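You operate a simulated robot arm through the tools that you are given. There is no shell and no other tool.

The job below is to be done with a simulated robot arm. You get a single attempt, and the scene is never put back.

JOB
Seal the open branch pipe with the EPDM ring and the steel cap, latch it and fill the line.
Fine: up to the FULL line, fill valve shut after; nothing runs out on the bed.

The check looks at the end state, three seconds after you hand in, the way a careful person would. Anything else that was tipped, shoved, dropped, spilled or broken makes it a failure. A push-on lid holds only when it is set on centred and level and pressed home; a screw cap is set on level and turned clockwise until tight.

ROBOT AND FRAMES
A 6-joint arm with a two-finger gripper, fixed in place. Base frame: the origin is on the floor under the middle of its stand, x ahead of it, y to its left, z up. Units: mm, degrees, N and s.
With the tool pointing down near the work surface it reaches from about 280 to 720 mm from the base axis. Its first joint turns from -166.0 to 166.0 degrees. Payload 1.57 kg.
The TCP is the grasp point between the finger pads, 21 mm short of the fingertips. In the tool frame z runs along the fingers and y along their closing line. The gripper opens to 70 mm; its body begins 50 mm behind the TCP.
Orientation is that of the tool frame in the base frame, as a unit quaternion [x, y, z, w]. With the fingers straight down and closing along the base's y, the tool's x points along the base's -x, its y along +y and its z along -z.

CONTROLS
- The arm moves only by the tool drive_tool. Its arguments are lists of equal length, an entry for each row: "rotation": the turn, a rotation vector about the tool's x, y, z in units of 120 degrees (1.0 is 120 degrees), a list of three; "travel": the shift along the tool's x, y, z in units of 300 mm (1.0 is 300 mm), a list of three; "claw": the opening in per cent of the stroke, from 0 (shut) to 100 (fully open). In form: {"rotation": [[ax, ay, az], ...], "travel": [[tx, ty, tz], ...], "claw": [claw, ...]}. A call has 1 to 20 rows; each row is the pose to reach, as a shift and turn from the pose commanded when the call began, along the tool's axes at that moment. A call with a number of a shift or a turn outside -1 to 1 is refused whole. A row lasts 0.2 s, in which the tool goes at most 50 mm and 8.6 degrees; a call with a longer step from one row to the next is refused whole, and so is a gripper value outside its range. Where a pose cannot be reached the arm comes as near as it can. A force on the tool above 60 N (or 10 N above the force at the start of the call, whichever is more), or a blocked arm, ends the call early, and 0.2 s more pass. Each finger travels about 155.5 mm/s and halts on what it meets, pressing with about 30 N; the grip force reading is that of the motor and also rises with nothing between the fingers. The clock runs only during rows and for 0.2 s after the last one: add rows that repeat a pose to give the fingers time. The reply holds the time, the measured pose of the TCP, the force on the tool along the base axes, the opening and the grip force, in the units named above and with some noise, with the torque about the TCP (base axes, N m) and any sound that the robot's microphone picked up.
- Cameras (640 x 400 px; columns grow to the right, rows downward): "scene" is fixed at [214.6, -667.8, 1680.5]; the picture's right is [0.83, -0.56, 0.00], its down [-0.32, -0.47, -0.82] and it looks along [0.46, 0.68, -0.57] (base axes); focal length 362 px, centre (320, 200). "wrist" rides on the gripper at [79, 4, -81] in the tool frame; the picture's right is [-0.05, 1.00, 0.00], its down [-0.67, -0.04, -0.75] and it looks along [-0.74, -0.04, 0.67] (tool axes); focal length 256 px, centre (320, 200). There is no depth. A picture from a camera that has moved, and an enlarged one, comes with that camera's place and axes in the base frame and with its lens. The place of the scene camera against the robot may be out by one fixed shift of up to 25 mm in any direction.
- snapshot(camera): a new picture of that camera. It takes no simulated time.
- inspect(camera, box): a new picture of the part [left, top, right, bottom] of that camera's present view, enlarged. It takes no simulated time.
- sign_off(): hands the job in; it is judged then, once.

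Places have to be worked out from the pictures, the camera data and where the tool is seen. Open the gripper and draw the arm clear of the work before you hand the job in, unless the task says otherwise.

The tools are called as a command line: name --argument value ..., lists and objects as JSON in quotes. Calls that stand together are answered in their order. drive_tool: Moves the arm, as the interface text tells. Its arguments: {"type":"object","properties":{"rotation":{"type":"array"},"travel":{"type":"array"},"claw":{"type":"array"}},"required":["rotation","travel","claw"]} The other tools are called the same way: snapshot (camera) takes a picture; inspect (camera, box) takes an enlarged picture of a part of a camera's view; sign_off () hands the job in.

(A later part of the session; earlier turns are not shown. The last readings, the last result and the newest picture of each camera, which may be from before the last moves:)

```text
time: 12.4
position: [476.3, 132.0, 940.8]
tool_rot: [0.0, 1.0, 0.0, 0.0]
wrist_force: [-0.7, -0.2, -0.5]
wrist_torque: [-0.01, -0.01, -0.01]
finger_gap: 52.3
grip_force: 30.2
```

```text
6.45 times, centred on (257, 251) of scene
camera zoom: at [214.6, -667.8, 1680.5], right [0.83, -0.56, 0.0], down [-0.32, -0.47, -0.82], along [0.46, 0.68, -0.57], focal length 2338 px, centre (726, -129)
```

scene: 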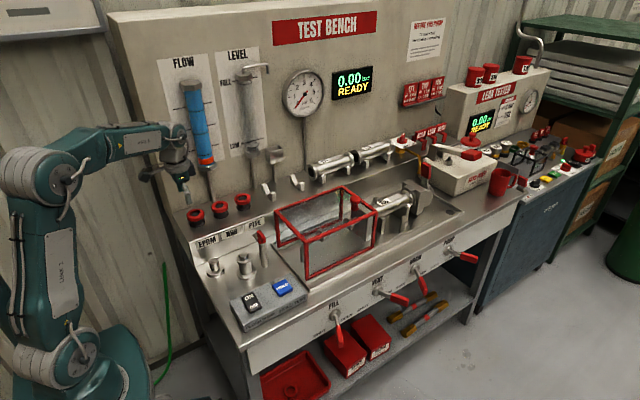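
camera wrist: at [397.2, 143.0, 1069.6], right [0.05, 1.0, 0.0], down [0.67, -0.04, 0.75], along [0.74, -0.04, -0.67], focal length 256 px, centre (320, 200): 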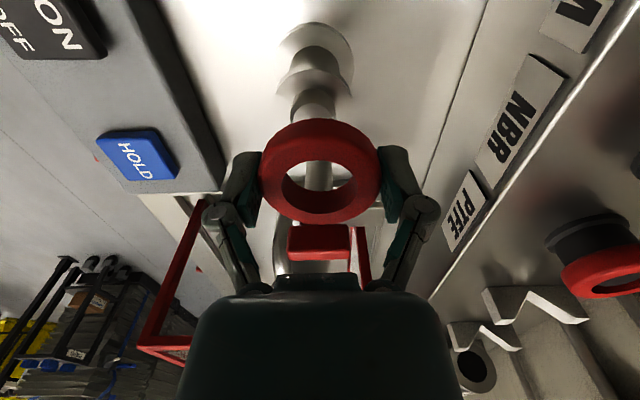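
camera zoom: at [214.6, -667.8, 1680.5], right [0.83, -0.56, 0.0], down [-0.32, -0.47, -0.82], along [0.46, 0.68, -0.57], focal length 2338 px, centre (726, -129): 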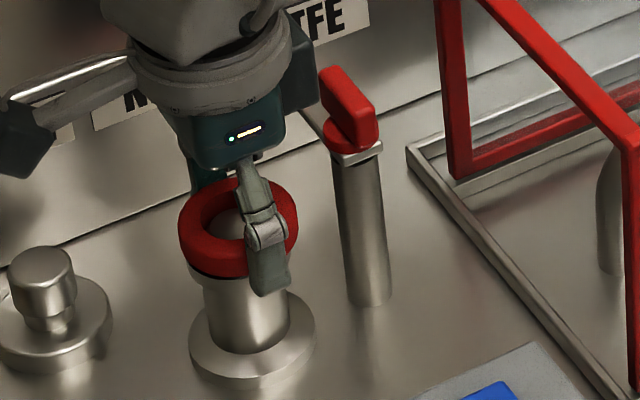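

The ring is already around the spigot but the spigot now sits about 3 mm toward +y in the hole (measured y 132.0). I correct +2.8 mm in y and −0.5 mm in x at this height and re-check.

drive_tool --rotation '[[0, 0, 0], [0, 0, 0], [0, 0, 0]]' --travel '[[0.0015, 0.005, 0.0], [0.0015, 0.0093, 0.0], [0.0015, 0.0093, 0.0]]' --claw '[50, 50, 50]'

inspect --camera "wrist" --box '[270, 130, 370, 192]'

inspect --camera "scene" --box '[232, 220, 282, 282]'

```text
time: 13.2
position: [474.5, 134.5, 939.5]
tool_rot: [0.001, 1.0, 0.0, 0.0]
wrist_force: [-0.9, 0.1, 0.1]
wrist_torque: [0.0, -0.03, 0.01]
finger_gap: 52.4
grip_force: 30.3
```

```text
6.40 times, centred on (320, 161) of wrist
camera zoom: at [396.6, 139.8, 1022.4], right [0.05, 1.0, 0.0], down [0.67, -0.04, 0.75], along [0.74, -0.04, -0.67], focal length 1638 px, centre (320, 450)
```

zoom: 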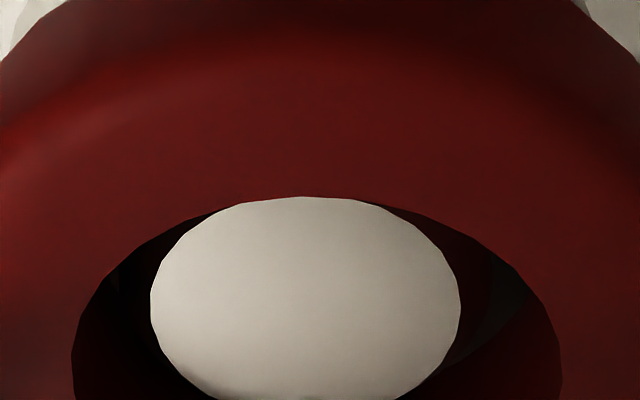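

```text
6.45 times, centred on (257, 251) of scene
camera zoom: at [214.6, -667.8, 1680.5], right [0.83, -0.56, 0.0], down [-0.32, -0.47, -0.82], along [0.46, 0.68, -0.57], focal length 2338 px, centre (726, -129)
```

zoom: 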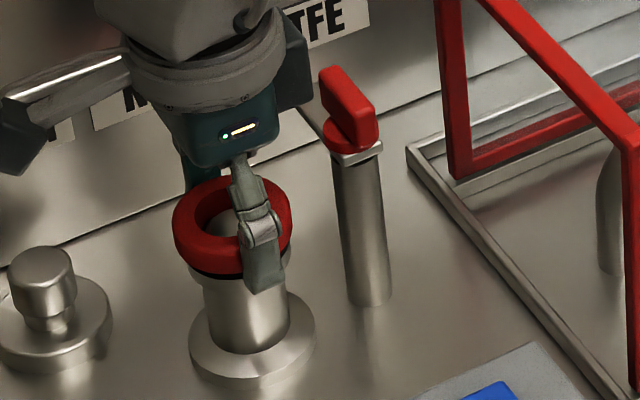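

The spigot is now nearly centred in the ring (about 0.8 mm). I apply the small correction and lower 5 mm, then read the force.

drive_tool --rotation '[[0, 0, 0], [0, 0, 0], [0, 0, 0], [0, 0, 0]]' --travel '[[0, -0.002, 0.005], [0, -0.002, 0.01], [0, -0.002, 0.017], [0, -0.002, 0.017]]' --claw '[50, 50, 50, 50]'

inspect --camera "wrist" --box '[270, 130, 370, 192]'

inspect --camera "scene" --box '[232, 230, 272, 270]'

```text
time: 14.2
position: [474.0, 134.7, 936.2]
tool_rot: [0.0, 1.0, 0.0, 0.001]
wrist_force: [-1.2, 0.2, 12.2]
wrist_torque: [-0.31, 0.04, -0.04]
finger_gap: 52.6
grip_force: 30.5
```

```text
6.40 times, centred on (320, 161) of wrist
camera zoom: at [396.1, 138.7, 1018.0], right [0.05, 1.0, 0.0], down [0.66, -0.04, 0.75], along [0.75, -0.04, -0.67], focal length 1638 px, centre (320, 450)
```

zoom: 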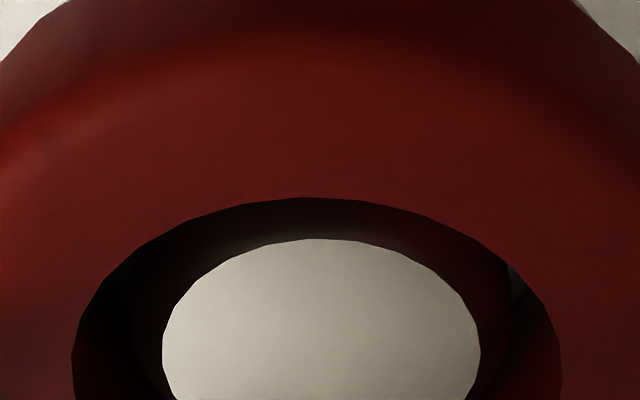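

```text
10.00 times, centred on (252, 250) of scene
camera zoom: at [214.6, -667.8, 1680.5], right [0.83, -0.56, 0.0], down [-0.32, -0.47, -0.82], along [0.46, 0.68, -0.57], focal length 3624 px, centre (1000, -300)
```

zoom: 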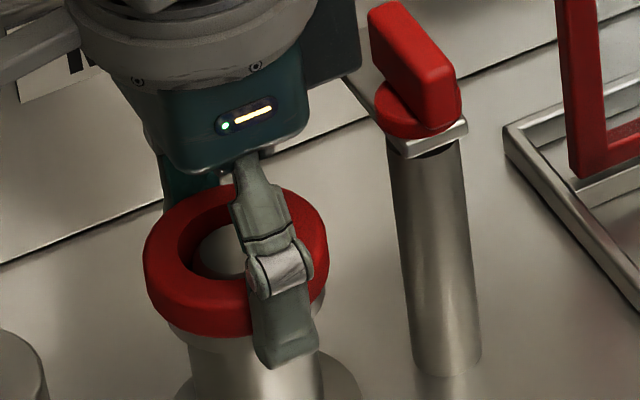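

A 12 N contact with torque about x (−0.31 N m) suggests contact on the −y side, possibly a fingertip or ring edge on the flange. I look closer before deciding.

inspect --camera "wrist" --box '[250, 70, 390, 157]'

inspect --camera "wrist" --box '[220, 100, 420, 240]'

inspect --camera "scene" --box '[240, 245, 270, 265]'

```text
4.57 times, centred on (320, 114) of wrist
camera zoom: at [396.1, 138.7, 1018.0], right [0.05, 1.0, 0.0], down [0.66, -0.04, 0.75], along [0.75, -0.04, -0.67], focal length 1170 px, centre (320, 595)
```

zoom: 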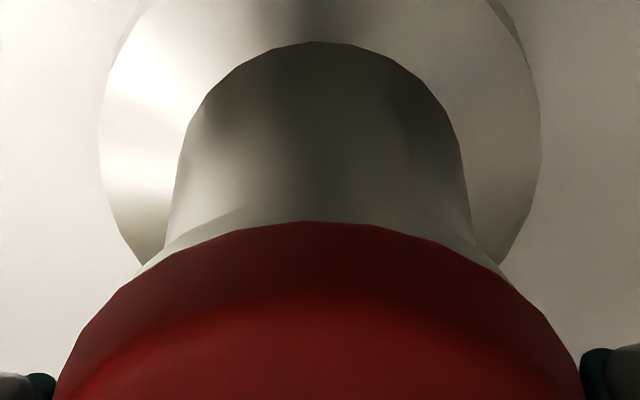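

```text
2.86 times, centred on (320, 170) of wrist
camera zoom: at [396.1, 138.7, 1018.0], right [0.05, 1.0, 0.0], down [0.66, -0.04, 0.75], along [0.75, -0.04, -0.67], focal length 731 px, centre (320, 286)
```

zoom: 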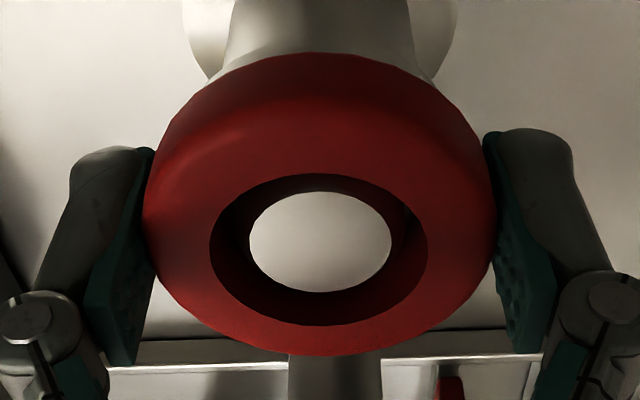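

```text
16.00 times, centred on (255, 255) of scene
camera zoom: at [214.6, -667.8, 1680.5], right [0.83, -0.56, 0.0], down [-0.32, -0.47, -0.82], along [0.46, 0.68, -0.57], focal length 5798 px, centre (1360, -680)
```

zoom: 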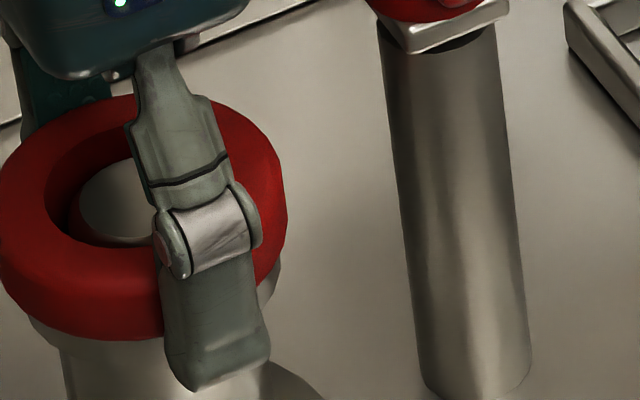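

The gap has closed: the ring sits on the flange with the spigot centred in its bore. I open the gripper, then raise straight up.

drive_tool --rotation '[[0, 0, 0], [0, 0, 0], [0, 0, 0], [0, 0, 0]]' --travel '[[0, 0, -0.004], [0, 0, -0.004], [0, 0, -0.004], [0, 0, -0.004]]' --claw '[80, 100, 100, 100]'

drive_tool --rotation '[[0, 0, 0], [0, 0, 0], [0, 0, 0], [0, 0, 0], [0, 0, 0]]' --travel '[[0, 0, -0.03], [0, 0, -0.08], [0, 0, -0.16], [0, 0, -0.24], [0, 0, -0.28]]' --claw '[100, 100, 100, 100, 100]'

snapshot --camera "wrist"

inspect --camera "wrist" --box '[260, 40, 380, 140]'

inspect --camera "scene" --box '[200, 220, 280, 290]'

```text
time: 15.2
position: [474.1, 134.3, 937.3]
tool_rot: [0.001, 1.0, 0.0, 0.0]
wrist_force: [-0.2, 0.1, -0.4]
wrist_torque: [0.01, -0.03, 0.02]
finger_gap: 70.0
grip_force: 0.0
```

```text
time: 16.4
position: [476.3, 134.7, 1020.0]
tool_rot: [0.001, 1.0, 0.0, 0.001]
wrist_force: [-0.2, 1.3, 0.0]
wrist_torque: [0.0, -0.05, 0.0]
finger_gap: 70.3
grip_force: 0.1
```

```text
taken
camera wrist: at [397.3, 139.5, 1102.7], right [0.05, 1.0, 0.0], down [0.67, -0.04, 0.74], along [0.74, -0.04, -0.67], focal length 256 px, centre (320, 200)
```

wrist: 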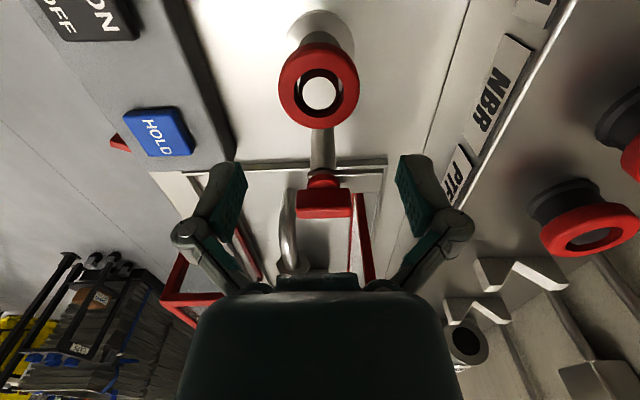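

```text
4.00 times, centred on (320, 90) of wrist
camera zoom: at [397.3, 139.5, 1102.7], right [0.05, 1.0, 0.0], down [0.67, -0.04, 0.74], along [0.74, -0.04, -0.67], focal length 1024 px, centre (320, 640)
```

zoom: 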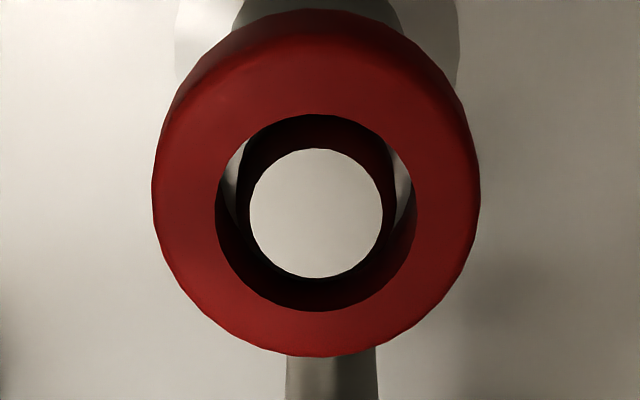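

```text
5.71 times, centred on (240, 255) of scene
camera zoom: at [214.6, -667.8, 1680.5], right [0.83, -0.56, 0.0], down [-0.32, -0.47, -0.82], along [0.46, 0.68, -0.57], focal length 2071 px, centre (777, -114)
```

zoom: 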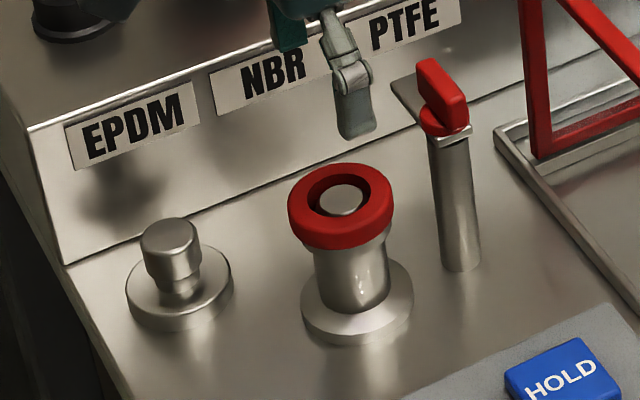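

The ring lies level and concentric on the stub. The cap's knob top is near (399, 195.5, 903), close to the shelf riser, so I'll rotate the tool −90° about its axis (closing along x, camera on the −y side) while moving above the cap.

drive_tool --rotation '[[0, 0, -0.03], [0, 0, -0.1], [0, 0, -0.17], [0, 0, -0.24], [0, 0, -0.31], [0, 0, -0.38], [0, 0, -0.45], [0, 0, -0.52], [0, 0, -0.59], [0, 0, -0.66], [0, 0, -0.72], [0, 0, -0.75], [0, 0, -0.75]]' --travel '[[0.05, 0.04, 0], [0.1, 0.08, 0], [0.16, 0.12, 0], [0.2, 0.16, 0], [0.24, 0.19, 0], [0.257, 0.2027, 0], [0.257, 0.2027, 0], [0.257, 0.2027, 0], [0.257, 0.2027, 0], [0.257, 0.2027, 0], [0.257, 0.2027, 0.02], [0.257, 0.2027, 0.04], [0.257, 0.2027, 0.05]]' --claw '[100, 100, 100, 100, 100, 100, 100, 100, 100, 100, 100, 100, 100]'

snapshot --camera "wrist"

snapshot --camera "scene"

```text
time: 19.2
position: [396.0, 195.4, 1003.7]
tool_rot: [0.707, -0.707, 0.0, 0.001]
wrist_force: [-0.2, -0.5, 0.6]
wrist_torque: [0.01, 0.01, 0.02]
finger_gap: 69.8
grip_force: 0.1
```

```text
taken
camera wrist: at [393.1, 116.2, 1087.0], right [-1.0, 0.05, 0.0], down [0.04, 0.67, 0.74], along [0.04, 0.74, -0.67], focal length 256 px, centre (320, 200)
```

wrist: 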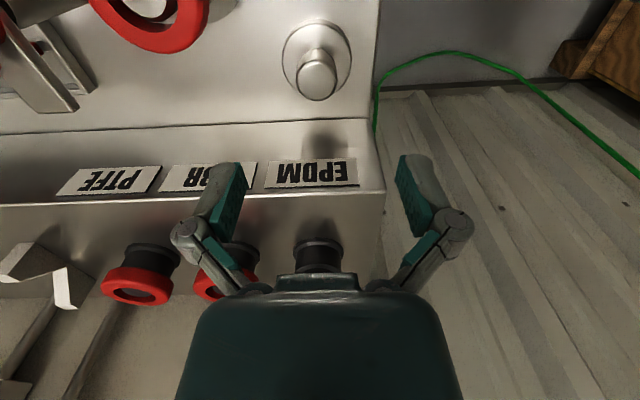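

```text
taken
```

scene: 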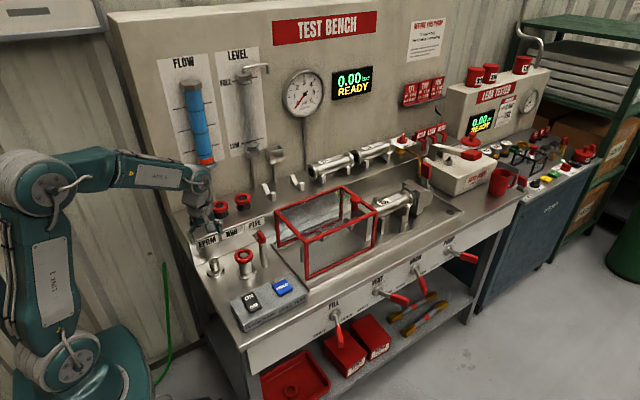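

The cap's knob is nearly under the TCP (about +2.5 mm in x, −1 mm in y). I lower to z≈945 with a 50 mm opening for a finer check.

drive_tool --rotation '[[0, 0, 0], [0, 0, 0], [0, 0, 0], [0, 0, 0]]' --travel '[[0.0033, -0.0083, 0.06], [0.0033, -0.0083, 0.12], [0.0033, -0.0083, 0.18], [0.0033, -0.0083, 0.19]]' --claw '[90, 80, 72, 72]'

inspect --camera "wrist" --box '[220, 40, 420, 240]'

inspect --camera "scene" --box '[180, 220, 260, 290]'

```text
time: 20.2
position: [399.2, 194.2, 949.0]
tool_rot: [-0.706, 0.708, 0.0, 0.0]
wrist_force: [-0.5, 0.3, 0.4]
wrist_torque: [0.02, -0.02, 0.03]
finger_gap: 50.0
grip_force: 0.1
```

```text
2.00 times, centred on (320, 140) of wrist
camera zoom: at [396.2, 113.8, 1030.6], right [-1.0, 0.05, 0.0], down [0.04, 0.67, 0.74], along [0.04, 0.74, -0.67], focal length 512 px, centre (320, 320)
```

zoom: 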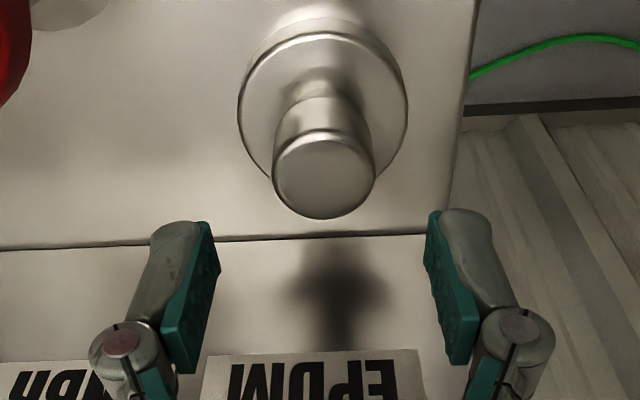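

```text
5.71 times, centred on (220, 255) of scene
camera zoom: at [214.6, -667.8, 1680.5], right [0.83, -0.56, 0.0], down [-0.32, -0.47, -0.82], along [0.46, 0.68, -0.57], focal length 2071 px, centre (891, -114)
```

zoom: 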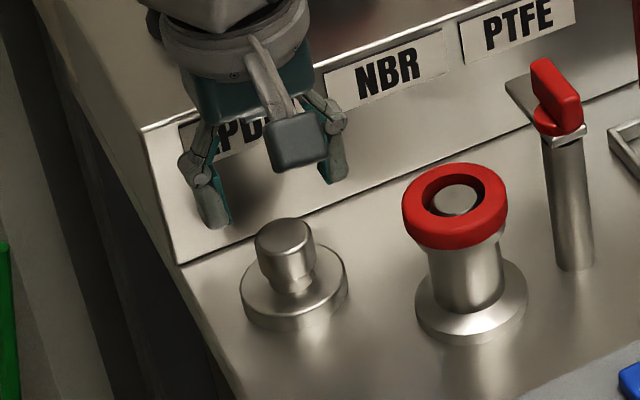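

The knob's about 28 mm wide, offset ≈ −1.5 mm in x and +1 mm in y. I shift and lower to z≈915 (tips just flanking the knob) to verify.

drive_tool --rotation '[[0, 0, 0], [0, 0, 0], [0, 0, 0]]' --travel '[[-0.0033, 0.005, 0.04], [-0.0033, 0.005, 0.09], [-0.0033, 0.005, 0.112]]' --claw '[72, 72, 72]'

inspect --camera "wrist" --box '[220, 80, 420, 280]'

inspect --camera "scene" --box '[180, 220, 260, 290]'

```text
time: 21.0
position: [397.3, 194.2, 913.7]
tool_rot: [-0.707, 0.707, 0.001, 0.0]
wrist_force: [0.3, -0.1, -0.6]
wrist_torque: [-0.01, -0.05, 0.02]
finger_gap: 50.4
grip_force: 0.1
```

```text
2.00 times, centred on (320, 180) of wrist
camera zoom: at [394.2, 114.4, 996.5], right [-1.0, 0.05, 0.0], down [0.04, 0.67, 0.74], along [0.04, 0.74, -0.67], focal length 512 px, centre (320, 240)
```

zoom: 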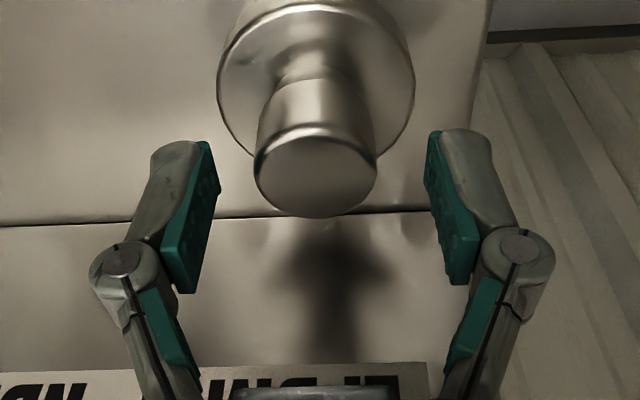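

```text
5.71 times, centred on (220, 255) of scene
camera zoom: at [214.6, -667.8, 1680.5], right [0.83, -0.56, 0.0], down [-0.32, -0.47, -0.82], along [0.46, 0.68, -0.57], focal length 2071 px, centre (891, -114)
```

zoom: 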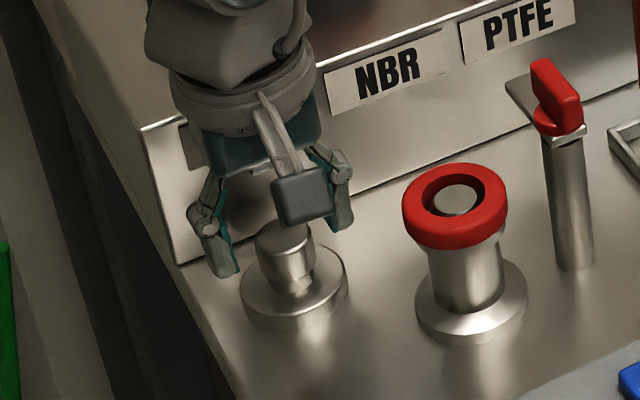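

Centred within about 1–2 mm. I nudge, lower to z≈897 so the pads flank the knob's cylinder, and close.

drive_tool --rotation '[[0, 0, 0], [0, 0, 0], [0, 0, 0], [0, 0, 0]]' --travel '[[-0.004, -0.0035, 0.01], [-0.004, -0.0035, 0.035], [-0.004, -0.0035, 0.055], [-0.004, -0.0035, 0.055]]' --claw '[72, 72, 72, 72]'

inspect --camera "wrist" --box '[220, 80, 420, 280]'

```text
time: 22.0
position: [397.7, 195.0, 898.5]
tool_rot: [-0.706, 0.708, 0.0, 0.0]
wrist_force: [0.7, -0.4, -0.2]
wrist_torque: [-0.01, 0.0, -0.04]
finger_gap: 50.7
grip_force: 0.0
```

```text
2.00 times, centred on (320, 180) of wrist
camera zoom: at [394.2, 115.7, 980.4], right [-1.0, 0.05, 0.0], down [0.04, 0.67, 0.74], along [0.04, 0.74, -0.67], focal length 512 px, centre (320, 240)
```

zoom: 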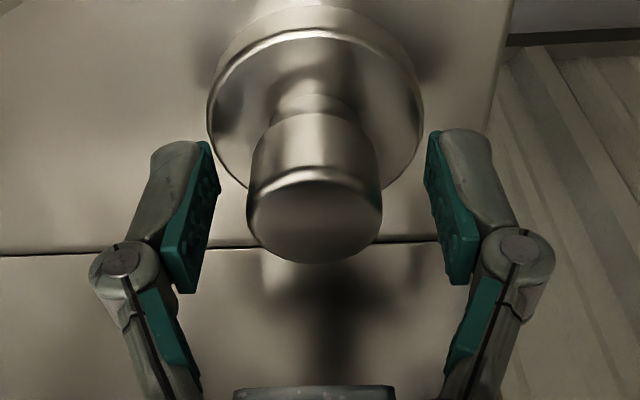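

The knob is between the pads at the right height. I close the gripper with a small centring nudge.

drive_tool --rotation '[[0, 0, 0], [0, 0, 0], [0, 0, 0], [0, 0, 0], [0, 0, 0], [0, 0, 0]]' --travel '[[0, -0.004, 0], [0, -0.004, 0], [0, -0.004, 0], [0, -0.004, 0], [0, -0.004, 0], [0, -0.004, 0]]' --claw '[72, 60, 50, 40, 25, 25]'

inspect --camera "wrist" --box '[220, 80, 420, 280]'

```text
time: 23.4
position: [398.9, 196.5, 898.1]
tool_rot: [-0.706, 0.708, 0.0, 0.0]
wrist_force: [-0.6, -0.5, 1.9]
wrist_torque: [-0.04, -0.02, 0.0]
finger_gap: 26.9
grip_force: 29.3
```

```text
2.00 times, centred on (320, 180) of wrist
camera zoom: at [395.8, 116.5, 980.4], right [-1.0, 0.05, 0.0], down [0.04, 0.67, 0.74], along [0.04, 0.74, -0.67], focal length 512 px, centre (320, 240)
```

zoom: 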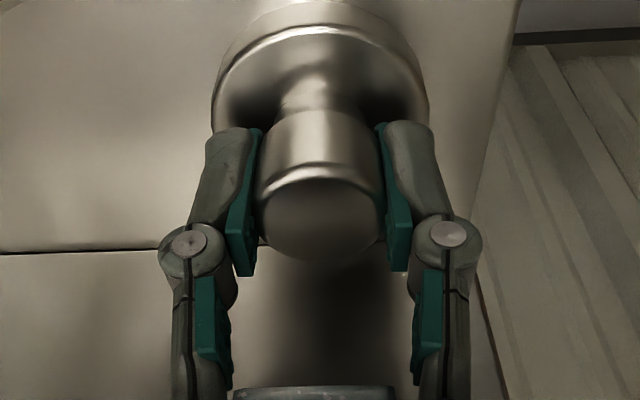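

The knob is gripped at 26.9 mm. I lift straight up and check the cap comes along level.

drive_tool --rotation '[[0, 0, 0], [0, 0, 0], [0, 0, 0], [0, 0, 0], [0, 0, 0], [0, 0, 0], [0, 0, 0]]' --travel '[[0, 0, -0.02], [0, 0, -0.06], [0, 0, -0.13], [0, 0, -0.22], [0, 0, -0.31], [0, 0, -0.36], [0, 0, -0.36]]' --claw '[25, 25, 25, 25, 25, 25, 25]'

snapshot --camera "wrist"

inspect --camera "scene" --box '[180, 190, 280, 290]'

```text
time: 25.0
position: [401.1, 196.2, 1006.4]
tool_rot: [-0.706, 0.708, 0.0, 0.0]
wrist_force: [0.0, 0.2, -1.8]
wrist_torque: [0.02, 0.03, -0.02]
finger_gap: 26.4
grip_force: 30.3
```

```text
taken
camera wrist: at [397.1, 115.9, 1089.4], right [-1.0, 0.06, 0.0], down [0.04, 0.67, 0.74], along [0.04, 0.74, -0.67], focal length 256 px, centre (320, 200)
```

wrist: 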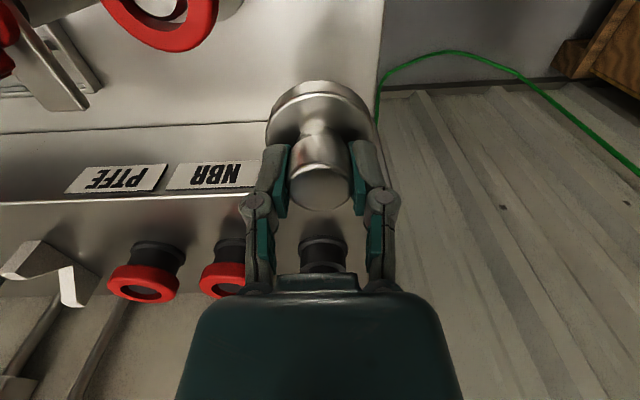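

```text
4.00 times, centred on (230, 240) of scene
camera zoom: at [214.6, -667.8, 1680.5], right [0.83, -0.56, 0.0], down [-0.32, -0.47, -0.82], along [0.46, 0.68, -0.57], focal length 1450 px, centre (680, 40)
```

zoom: 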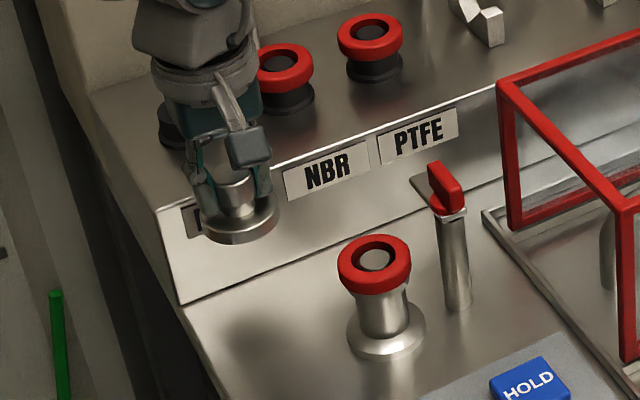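

The cap hangs level in the grip. I carry it at this height over the ringed stub and check alignment.

drive_tool --rotation '[[0, 0, 0], [0, 0, 0], [0, 0, 0], [0, 0, 0], [0, 0, 0]]' --travel '[[0.04, -0.05, 0], [0.1, -0.12, 0], [0.16, -0.19, 0], [0.2053, -0.2467, 0], [0.2053, -0.2467, 0]]' --claw '[25, 25, 25, 25, 25]'

snapshot --camera "wrist"

inspect --camera "wrist" --box '[240, 20, 400, 220]'

inspect --camera "scene" --box '[215, 210, 285, 290]'

```text
time: 26.2
position: [471.8, 136.6, 1006.4]
tool_rot: [-0.707, 0.707, 0.001, 0.0]
wrist_force: [-0.6, 0.2, -1.4]
wrist_torque: [0.02, 0.02, 0.01]
finger_gap: 26.4
grip_force: 29.8
```

```text
taken
camera wrist: at [469.9, 57.5, 1089.4], right [-1.0, 0.05, 0.0], down [0.04, 0.67, 0.74], along [0.04, 0.74, -0.67], focal length 256 px, centre (320, 200)
```

wrist: 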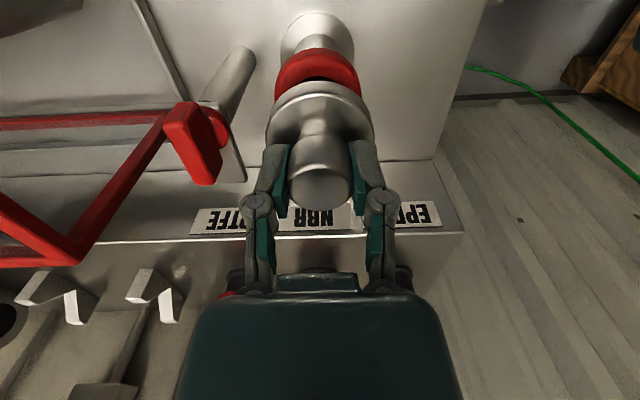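

```text
2.00 times, centred on (320, 120) of wrist
camera zoom: at [469.9, 57.5, 1089.4], right [-1.0, 0.05, 0.0], down [0.04, 0.67, 0.74], along [0.04, 0.74, -0.67], focal length 512 px, centre (320, 360)
```

zoom: 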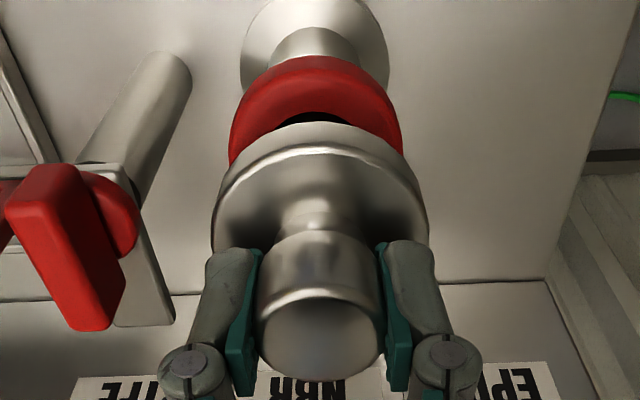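

```text
5.00 times, centred on (250, 250) of scene
camera zoom: at [214.6, -667.8, 1680.5], right [0.83, -0.56, 0.0], down [-0.32, -0.47, -0.82], along [0.46, 0.68, -0.57], focal length 1812 px, centre (670, -50)
```

zoom: 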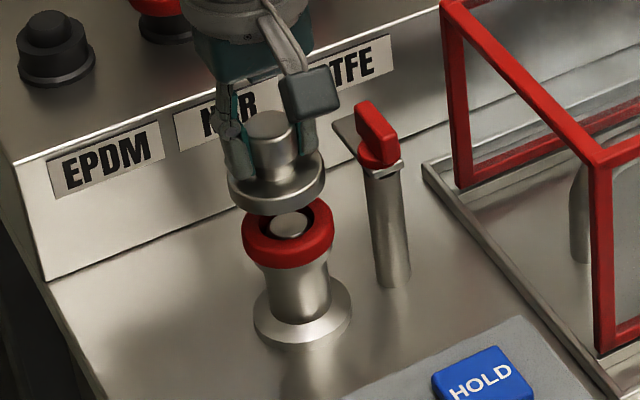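

The cap needs about +1.6 mm in x and −1 mm in y relative to the ring. I correct and lower to about 10 mm above the ring for another check.

drive_tool --rotation '[[0, 0, 0], [0, 0, 0], [0, 0, 0], [0, 0, 0]]' --travel '[[0.0035, -0.0055, 0.0], [0.0035, -0.0055, 0.03], [0.0035, -0.0055, 0.065], [0.0035, -0.0055, 0.065]]' --claw '[25, 25, 25, 25]'

inspect --camera "wrist" --box '[240, 20, 400, 220]'

inspect --camera "scene" --box '[230, 220, 280, 280]'

```text
time: 27.2
position: [473.2, 134.4, 986.6]
tool_rot: [-0.706, 0.708, 0.0, 0.0]
wrist_force: [0.0, 0.0, -1.5]
wrist_torque: [-0.03, 0.0, -0.01]
finger_gap: 26.7
grip_force: 30.3
```

```text
2.00 times, centred on (320, 120) of wrist
camera zoom: at [470.9, 55.1, 1068.8], right [-1.0, 0.06, 0.0], down [0.04, 0.67, 0.74], along [0.04, 0.74, -0.67], focal length 512 px, centre (320, 360)
```

zoom: 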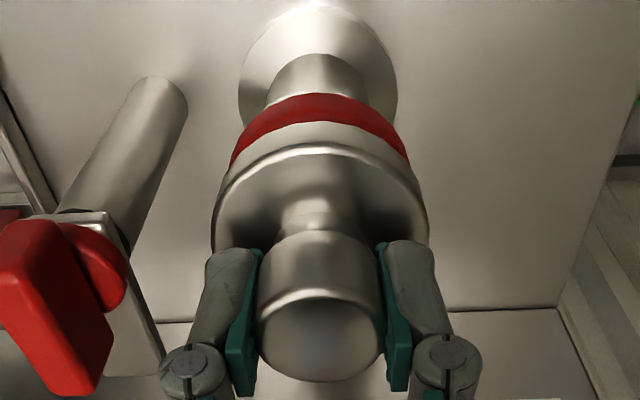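

```text
6.67 times, centred on (255, 250) of scene
camera zoom: at [214.6, -667.8, 1680.5], right [0.83, -0.56, 0.0], down [-0.32, -0.47, -0.82], along [0.46, 0.68, -0.57], focal length 2416 px, centre (753, -133)
```

zoom: 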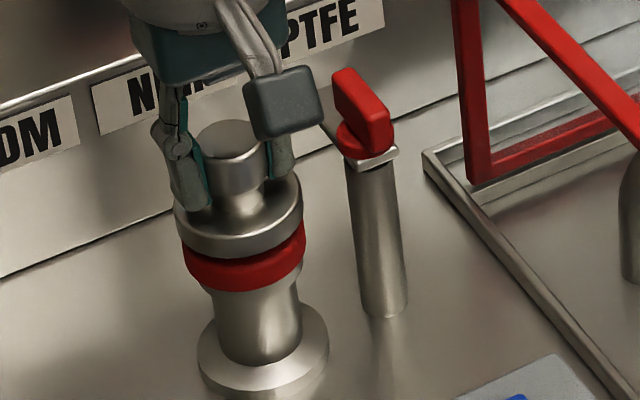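

Cap, ring and stub axes now agree within about half a millimetre. I lower 9 mm and read the force.

drive_tool --rotation '[[0, 0, 0], [0, 0, 0], [0, 0, 0], [0, 0, 0]]' --travel '[[0, 0, 0.008], [0, 0, 0.018], [0, 0, 0.028], [0, 0, 0.03]]' --claw '[25, 25, 25, 25]'

inspect --camera "wrist" --box '[240, 20, 400, 220]'

inspect --camera "scene" --box '[230, 220, 280, 280]'

```text
time: 28.2
position: [475.1, 133.7, 979.0]
tool_rot: [-0.706, 0.708, 0.0, 0.0]
wrist_force: [-1.1, 0.7, 1.2]
wrist_torque: [0.0, 0.06, 0.03]
finger_gap: 26.4
grip_force: 30.3
```

```text
2.00 times, centred on (320, 120) of wrist
camera zoom: at [471.8, 54.6, 1060.3], right [-1.0, 0.05, 0.0], down [0.04, 0.67, 0.74], along [0.04, 0.74, -0.67], focal length 512 px, centre (320, 360)
```

zoom: 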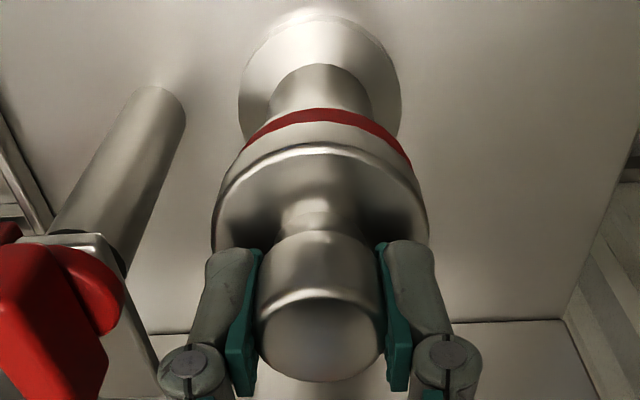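

```text
6.67 times, centred on (255, 250) of scene
camera zoom: at [214.6, -667.8, 1680.5], right [0.83, -0.56, 0.0], down [-0.32, -0.47, -0.82], along [0.46, 0.68, -0.57], focal length 2416 px, centre (753, -133)
```

zoom: 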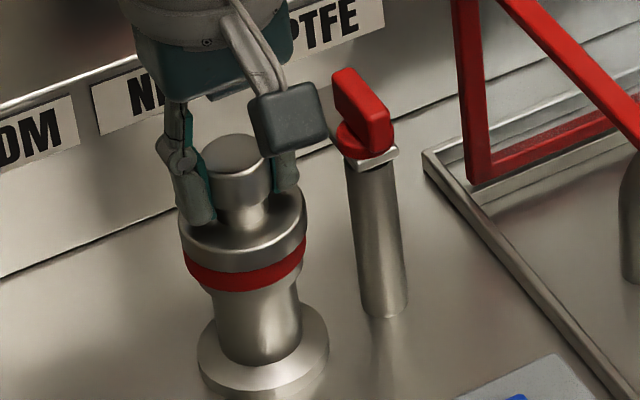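

Contact has just begun (about +2.7 N change). I press down gently in small steps.

drive_tool --rotation '[[0, 0, 0], [0, 0, 0], [0, 0, 0]]' --travel '[[0, 0, 0.005], [0, 0, 0.01], [0, 0, 0.01]]' --claw '[25, 25, 25]'

inspect --camera "scene" --box '[230, 220, 280, 280]'

```text
time: 29.0
position: [474.9, 134.5, 975.4]
tool_rot: [-0.706, 0.708, 0.0, 0.0]
wrist_force: [-2.3, 1.7, 14.7]
wrist_torque: [-0.01, 0.02, 0.02]
finger_gap: 26.4
grip_force: 30.1
```

```text
6.67 times, centred on (255, 250) of scene
camera zoom: at [214.6, -667.8, 1680.5], right [0.83, -0.56, 0.0], down [-0.32, -0.47, -0.82], along [0.46, 0.68, -0.57], focal length 2416 px, centre (753, -133)
```

zoom: 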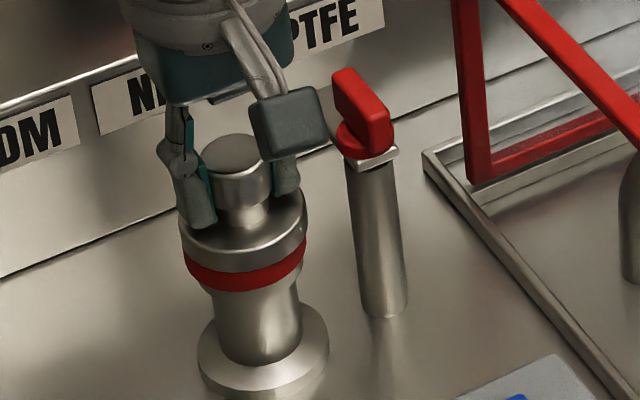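

The cap sits flat on the ring (torque near zero, 15 N down). Now I study the latch arm's shape and height relative to the cap.

inspect --camera "wrist" --box '[140, 60, 300, 240]'

inspect --camera "scene" --box '[240, 222, 280, 262]'

snapshot --camera "wrist"

```text
2.22 times, centred on (220, 150) of wrist
camera zoom: at [471.8, 54.4, 1058.4], right [-1.0, 0.05, 0.0], down [0.03, 0.67, 0.75], along [0.04, 0.74, -0.67], focal length 569 px, centre (542, 311)
```

zoom: 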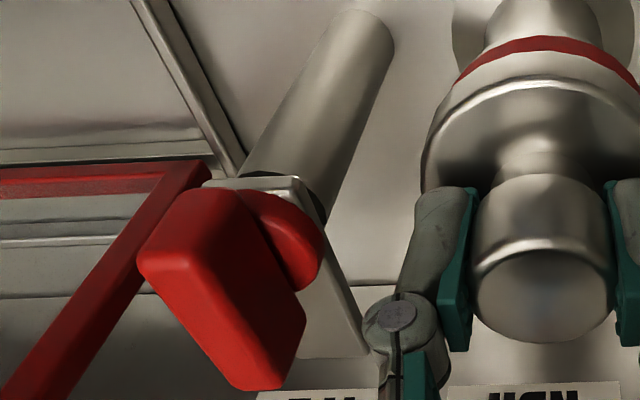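

```text
10.00 times, centred on (260, 242) of scene
camera zoom: at [214.6, -667.8, 1680.5], right [0.83, -0.56, 0.0], down [-0.32, -0.47, -0.82], along [0.46, 0.68, -0.57], focal length 3624 px, centre (920, -220)
```

zoom: 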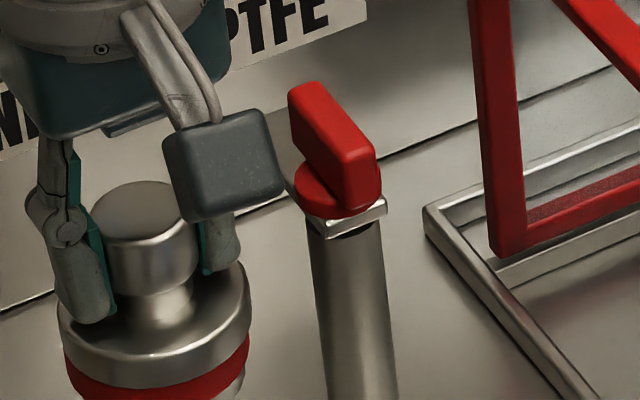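

```text
taken
camera wrist: at [471.8, 54.4, 1058.4], right [-1.0, 0.05, 0.0], down [0.03, 0.67, 0.75], along [0.04, 0.74, -0.67], focal length 256 px, centre (320, 200)
```

wrist: 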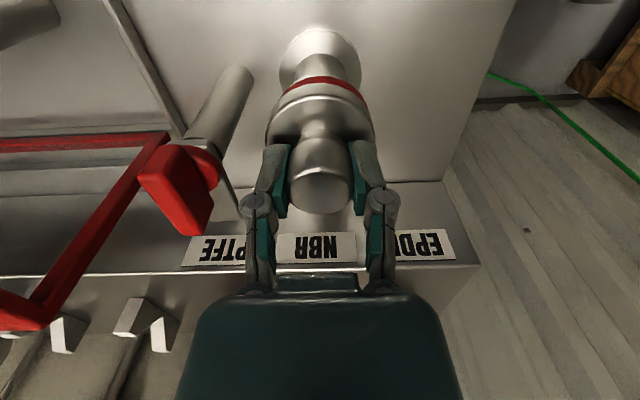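

The latch is a swing arm (now pointing +y) with a red wing bar on top; its arm plate sits just above the cap disc's top, so it will swing over the disc rim. I release the cap with a limited opening and rise.

drive_tool --rotation '[[0, 0, 0], [0, 0, 0], [0, 0, 0], [0, 0, 0]]' --travel '[[0, 0, -0.003], [0, 0, -0.006], [0, 0, -0.006], [0, 0, -0.006]]' --claw '[40, 64, 64, 64]'

inspect --camera "wrist" --box '[220, 40, 420, 240]'

inspect --camera "scene" --box '[230, 220, 280, 280]'

```text
time: 30.0
position: [475.7, 133.8, 977.4]
tool_rot: [-0.706, 0.708, 0.0, -0.001]
wrist_force: [0.2, 1.0, -0.5]
wrist_torque: [-0.01, 0.0, -0.02]
finger_gap: 44.6
grip_force: 0.0
```

```text
2.00 times, centred on (320, 140) of wrist
camera zoom: at [472.2, 53.9, 1060.0], right [-1.0, 0.05, 0.0], down [0.04, 0.67, 0.74], along [0.04, 0.74, -0.67], focal length 512 px, centre (320, 320)
```

zoom: 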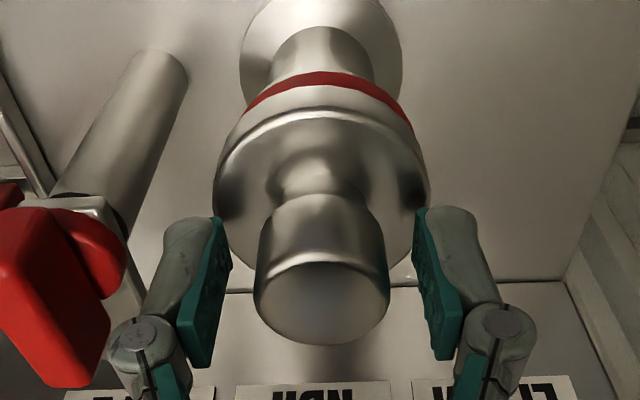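

```text
6.67 times, centred on (255, 250) of scene
camera zoom: at [214.6, -667.8, 1680.5], right [0.83, -0.56, 0.0], down [-0.32, -0.47, -0.82], along [0.46, 0.68, -0.57], focal length 2416 px, centre (753, -133)
```

zoom: 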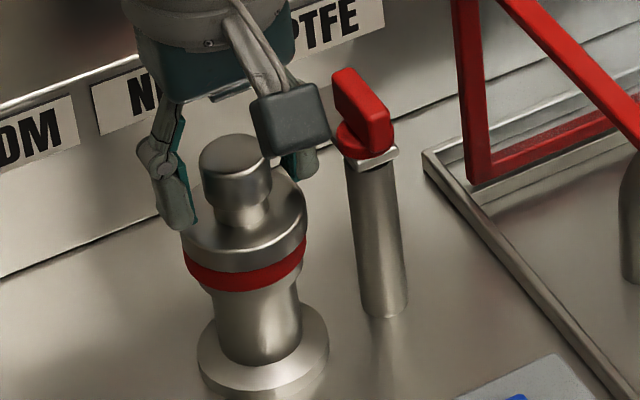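

The cap stands level and centred on the ring. I rise clear of the knob and close the fingers so I can press it home from the top.

drive_tool --rotation '[[0, 0, 0], [0, 0, 0], [0, 0, 0], [0, 0, 0], [0, 0, 0]]' --travel '[[0, 0, -0.05], [0, 0, -0.11], [0, 0, -0.17], [0, 0, -0.17], [0, 0, -0.17]]' --claw '[64, 64, 40, 0, 0]'

snapshot --camera "wrist"

inspect --camera "wrist" --box '[220, 40, 420, 240]'

inspect --camera "scene" --box '[230, 210, 290, 280]'

```text
time: 31.2
position: [477.1, 134.6, 1026.9]
tool_rot: [-0.707, 0.708, 0.001, 0.0]
wrist_force: [0.1, -0.2, 0.2]
wrist_torque: [0.02, 0.02, 0.0]
finger_gap: 0.3
grip_force: 28.7
```

```text
taken
camera wrist: at [474.2, 54.6, 1109.2], right [-1.0, 0.05, 0.0], down [0.04, 0.67, 0.74], along [0.04, 0.74, -0.67], focal length 256 px, centre (320, 200)
```

wrist: 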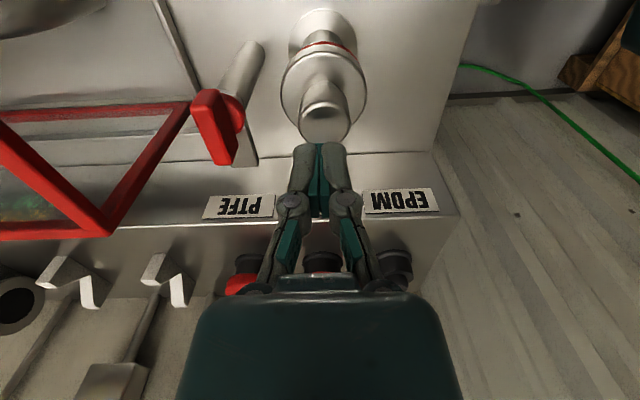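

```text
2.00 times, centred on (320, 140) of wrist
camera zoom: at [474.2, 54.6, 1109.2], right [-1.0, 0.05, 0.0], down [0.04, 0.67, 0.74], along [0.04, 0.74, -0.67], focal length 512 px, centre (320, 320)
```

zoom: 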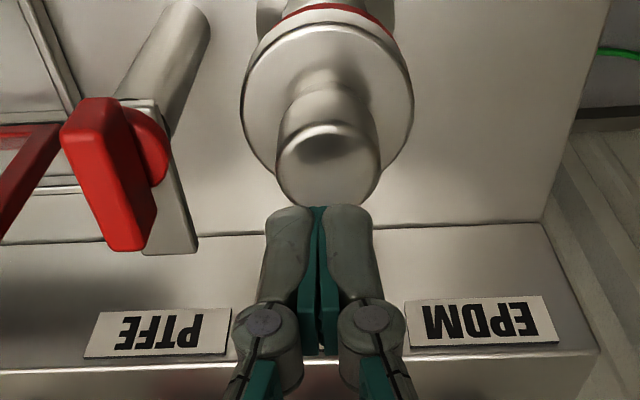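

```text
5.71 times, centred on (260, 245) of scene
camera zoom: at [214.6, -667.8, 1680.5], right [0.83, -0.56, 0.0], down [-0.32, -0.47, -0.82], along [0.46, 0.68, -0.57], focal length 2071 px, centre (663, -57)
```

zoom: 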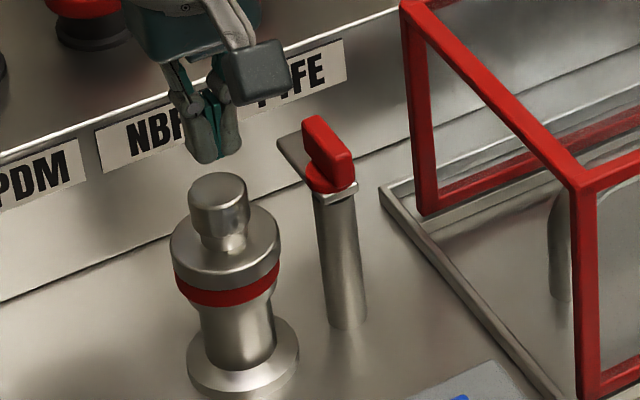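

The closed fingertips are about 2.3 mm off in x from the knob. I shift and lower toward the knob top.

drive_tool --rotation '[[0, 0, 0], [0, 0, 0], [0, 0, 0], [0, 0, 0]]' --travel '[[0.002, 0.0075, 0.02], [0.002, 0.0075, 0.045], [0.002, 0.0075, 0.06], [0.002, 0.0075, 0.066]]' --claw '[0, 0, 0, 0]'

inspect --camera "scene" --box '[230, 210, 290, 280]'

inspect --camera "wrist" --box '[220, 40, 420, 240]'

```text
time: 32.2
position: [473.8, 133.2, 1007.2]
tool_rot: [-0.707, 0.708, 0.0, 0.0]
wrist_force: [-0.4, 0.1, -0.1]
wrist_torque: [-0.01, 0.03, -0.02]
finger_gap: 0.0
grip_force: 28.7
```

```text
5.71 times, centred on (260, 245) of scene
camera zoom: at [214.6, -667.8, 1680.5], right [0.83, -0.56, 0.0], down [-0.32, -0.47, -0.82], along [0.46, 0.68, -0.57], focal length 2071 px, centre (663, -57)
```

zoom: 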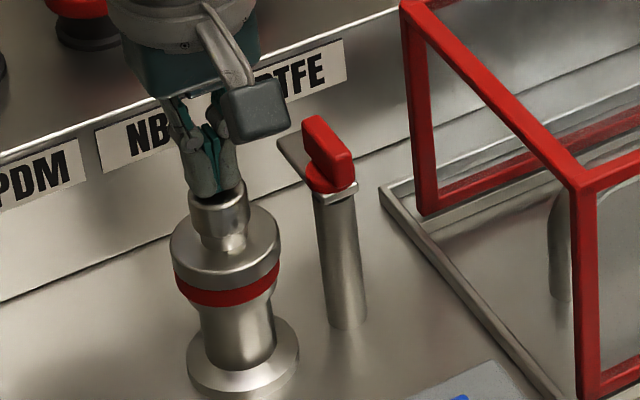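

```text
2.00 times, centred on (320, 140) of wrist
camera zoom: at [470.6, 53.4, 1089.7], right [-1.0, 0.05, 0.0], down [0.04, 0.67, 0.74], along [0.04, 0.74, -0.67], focal length 512 px, centre (320, 320)
```

zoom: 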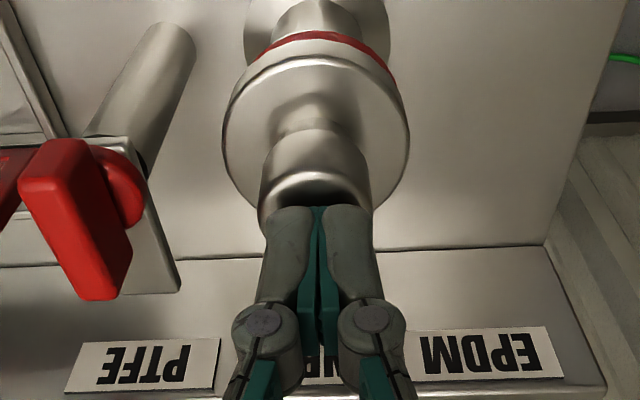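

Fingertips are now over the knob, just above it and centred. I press down in small steps and read the force.

drive_tool --rotation '[[0, 0, 0], [0, 0, 0], [0, 0, 0], [0, 0, 0]]' --travel '[[0, 0, 0.006], [0, 0, 0.012], [0, 0, 0.018], [0, 0, 0.018]]' --claw '[0, 0, 0, 0]'

```text
time: 33.2
position: [473.2, 132.1, 1003.4]
tool_rot: [-0.706, 0.708, 0.0, 0.002]
wrist_force: [5.5, 2.1, 22.3]
wrist_torque: [0.03, -0.15, 0.03]
finger_gap: 5.9
grip_force: 28.4
```

A 22 N press was reached with the fingers starting to spread slightly, so I stop here, raise clear and check the cap.

drive_tool --rotation '[[0, 0, 0], [0, 0, 0], [0, 0, 0], [0, 0, 0], [0, 0, 0]]' --travel '[[0, 0, -0.02], [0, 0, -0.07], [0, 0, -0.14], [0, 0, -0.2], [0, 0, -0.2]]' --claw '[0, 0, 0, 20, 60]'

snapshot --camera "wrist"

inspect --camera "scene" --box '[230, 210, 290, 280]'

inspect --camera "wrist" --box '[160, 20, 360, 145]'

```text
time: 34.4
position: [471.1, 135.0, 1062.6]
tool_rot: [-0.706, 0.708, 0.0, 0.0]
wrist_force: [-0.3, -0.2, 0.2]
wrist_torque: [0.01, 0.0, 0.0]
finger_gap: 41.9
grip_force: 0.0
```

```text
taken
camera wrist: at [469.4, 54.0, 1144.2], right [-1.0, 0.05, 0.0], down [0.04, 0.67, 0.74], along [0.04, 0.74, -0.67], focal length 256 px, centre (320, 200)
```

wrist: 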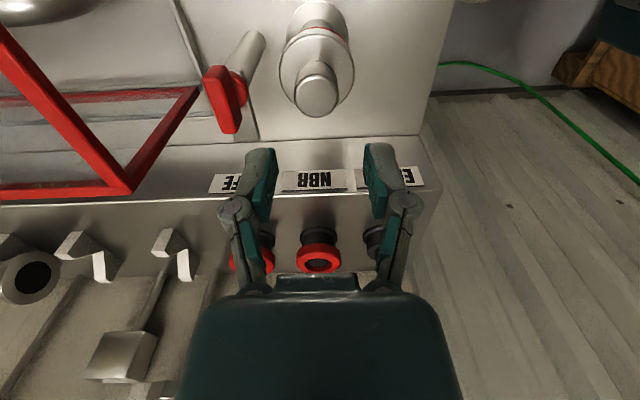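

```text
5.71 times, centred on (260, 245) of scene
camera zoom: at [214.6, -667.8, 1680.5], right [0.83, -0.56, 0.0], down [-0.32, -0.47, -0.82], along [0.46, 0.68, -0.57], focal length 2071 px, centre (663, -57)
```

zoom: 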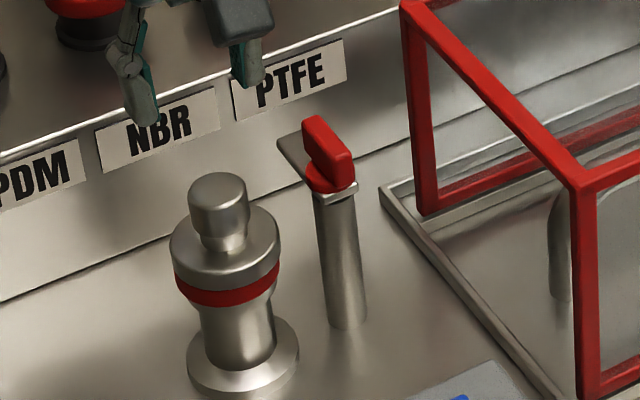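

```text
3.20 times, centred on (260, 82) of wrist
camera zoom: at [469.4, 54.0, 1144.2], right [-1.0, 0.05, 0.0], down [0.04, 0.67, 0.74], along [0.04, 0.74, -0.67], focal length 819 px, centre (512, 576)
```

zoom: 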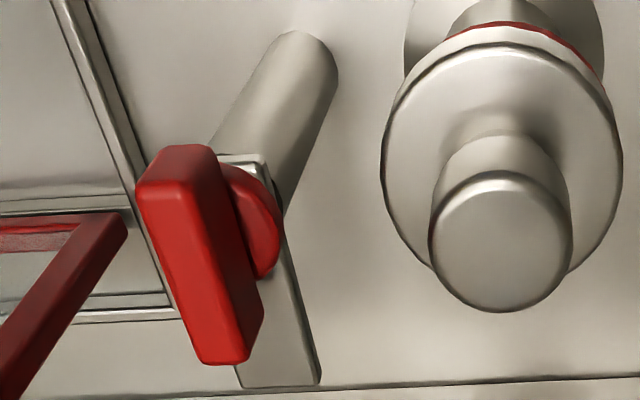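

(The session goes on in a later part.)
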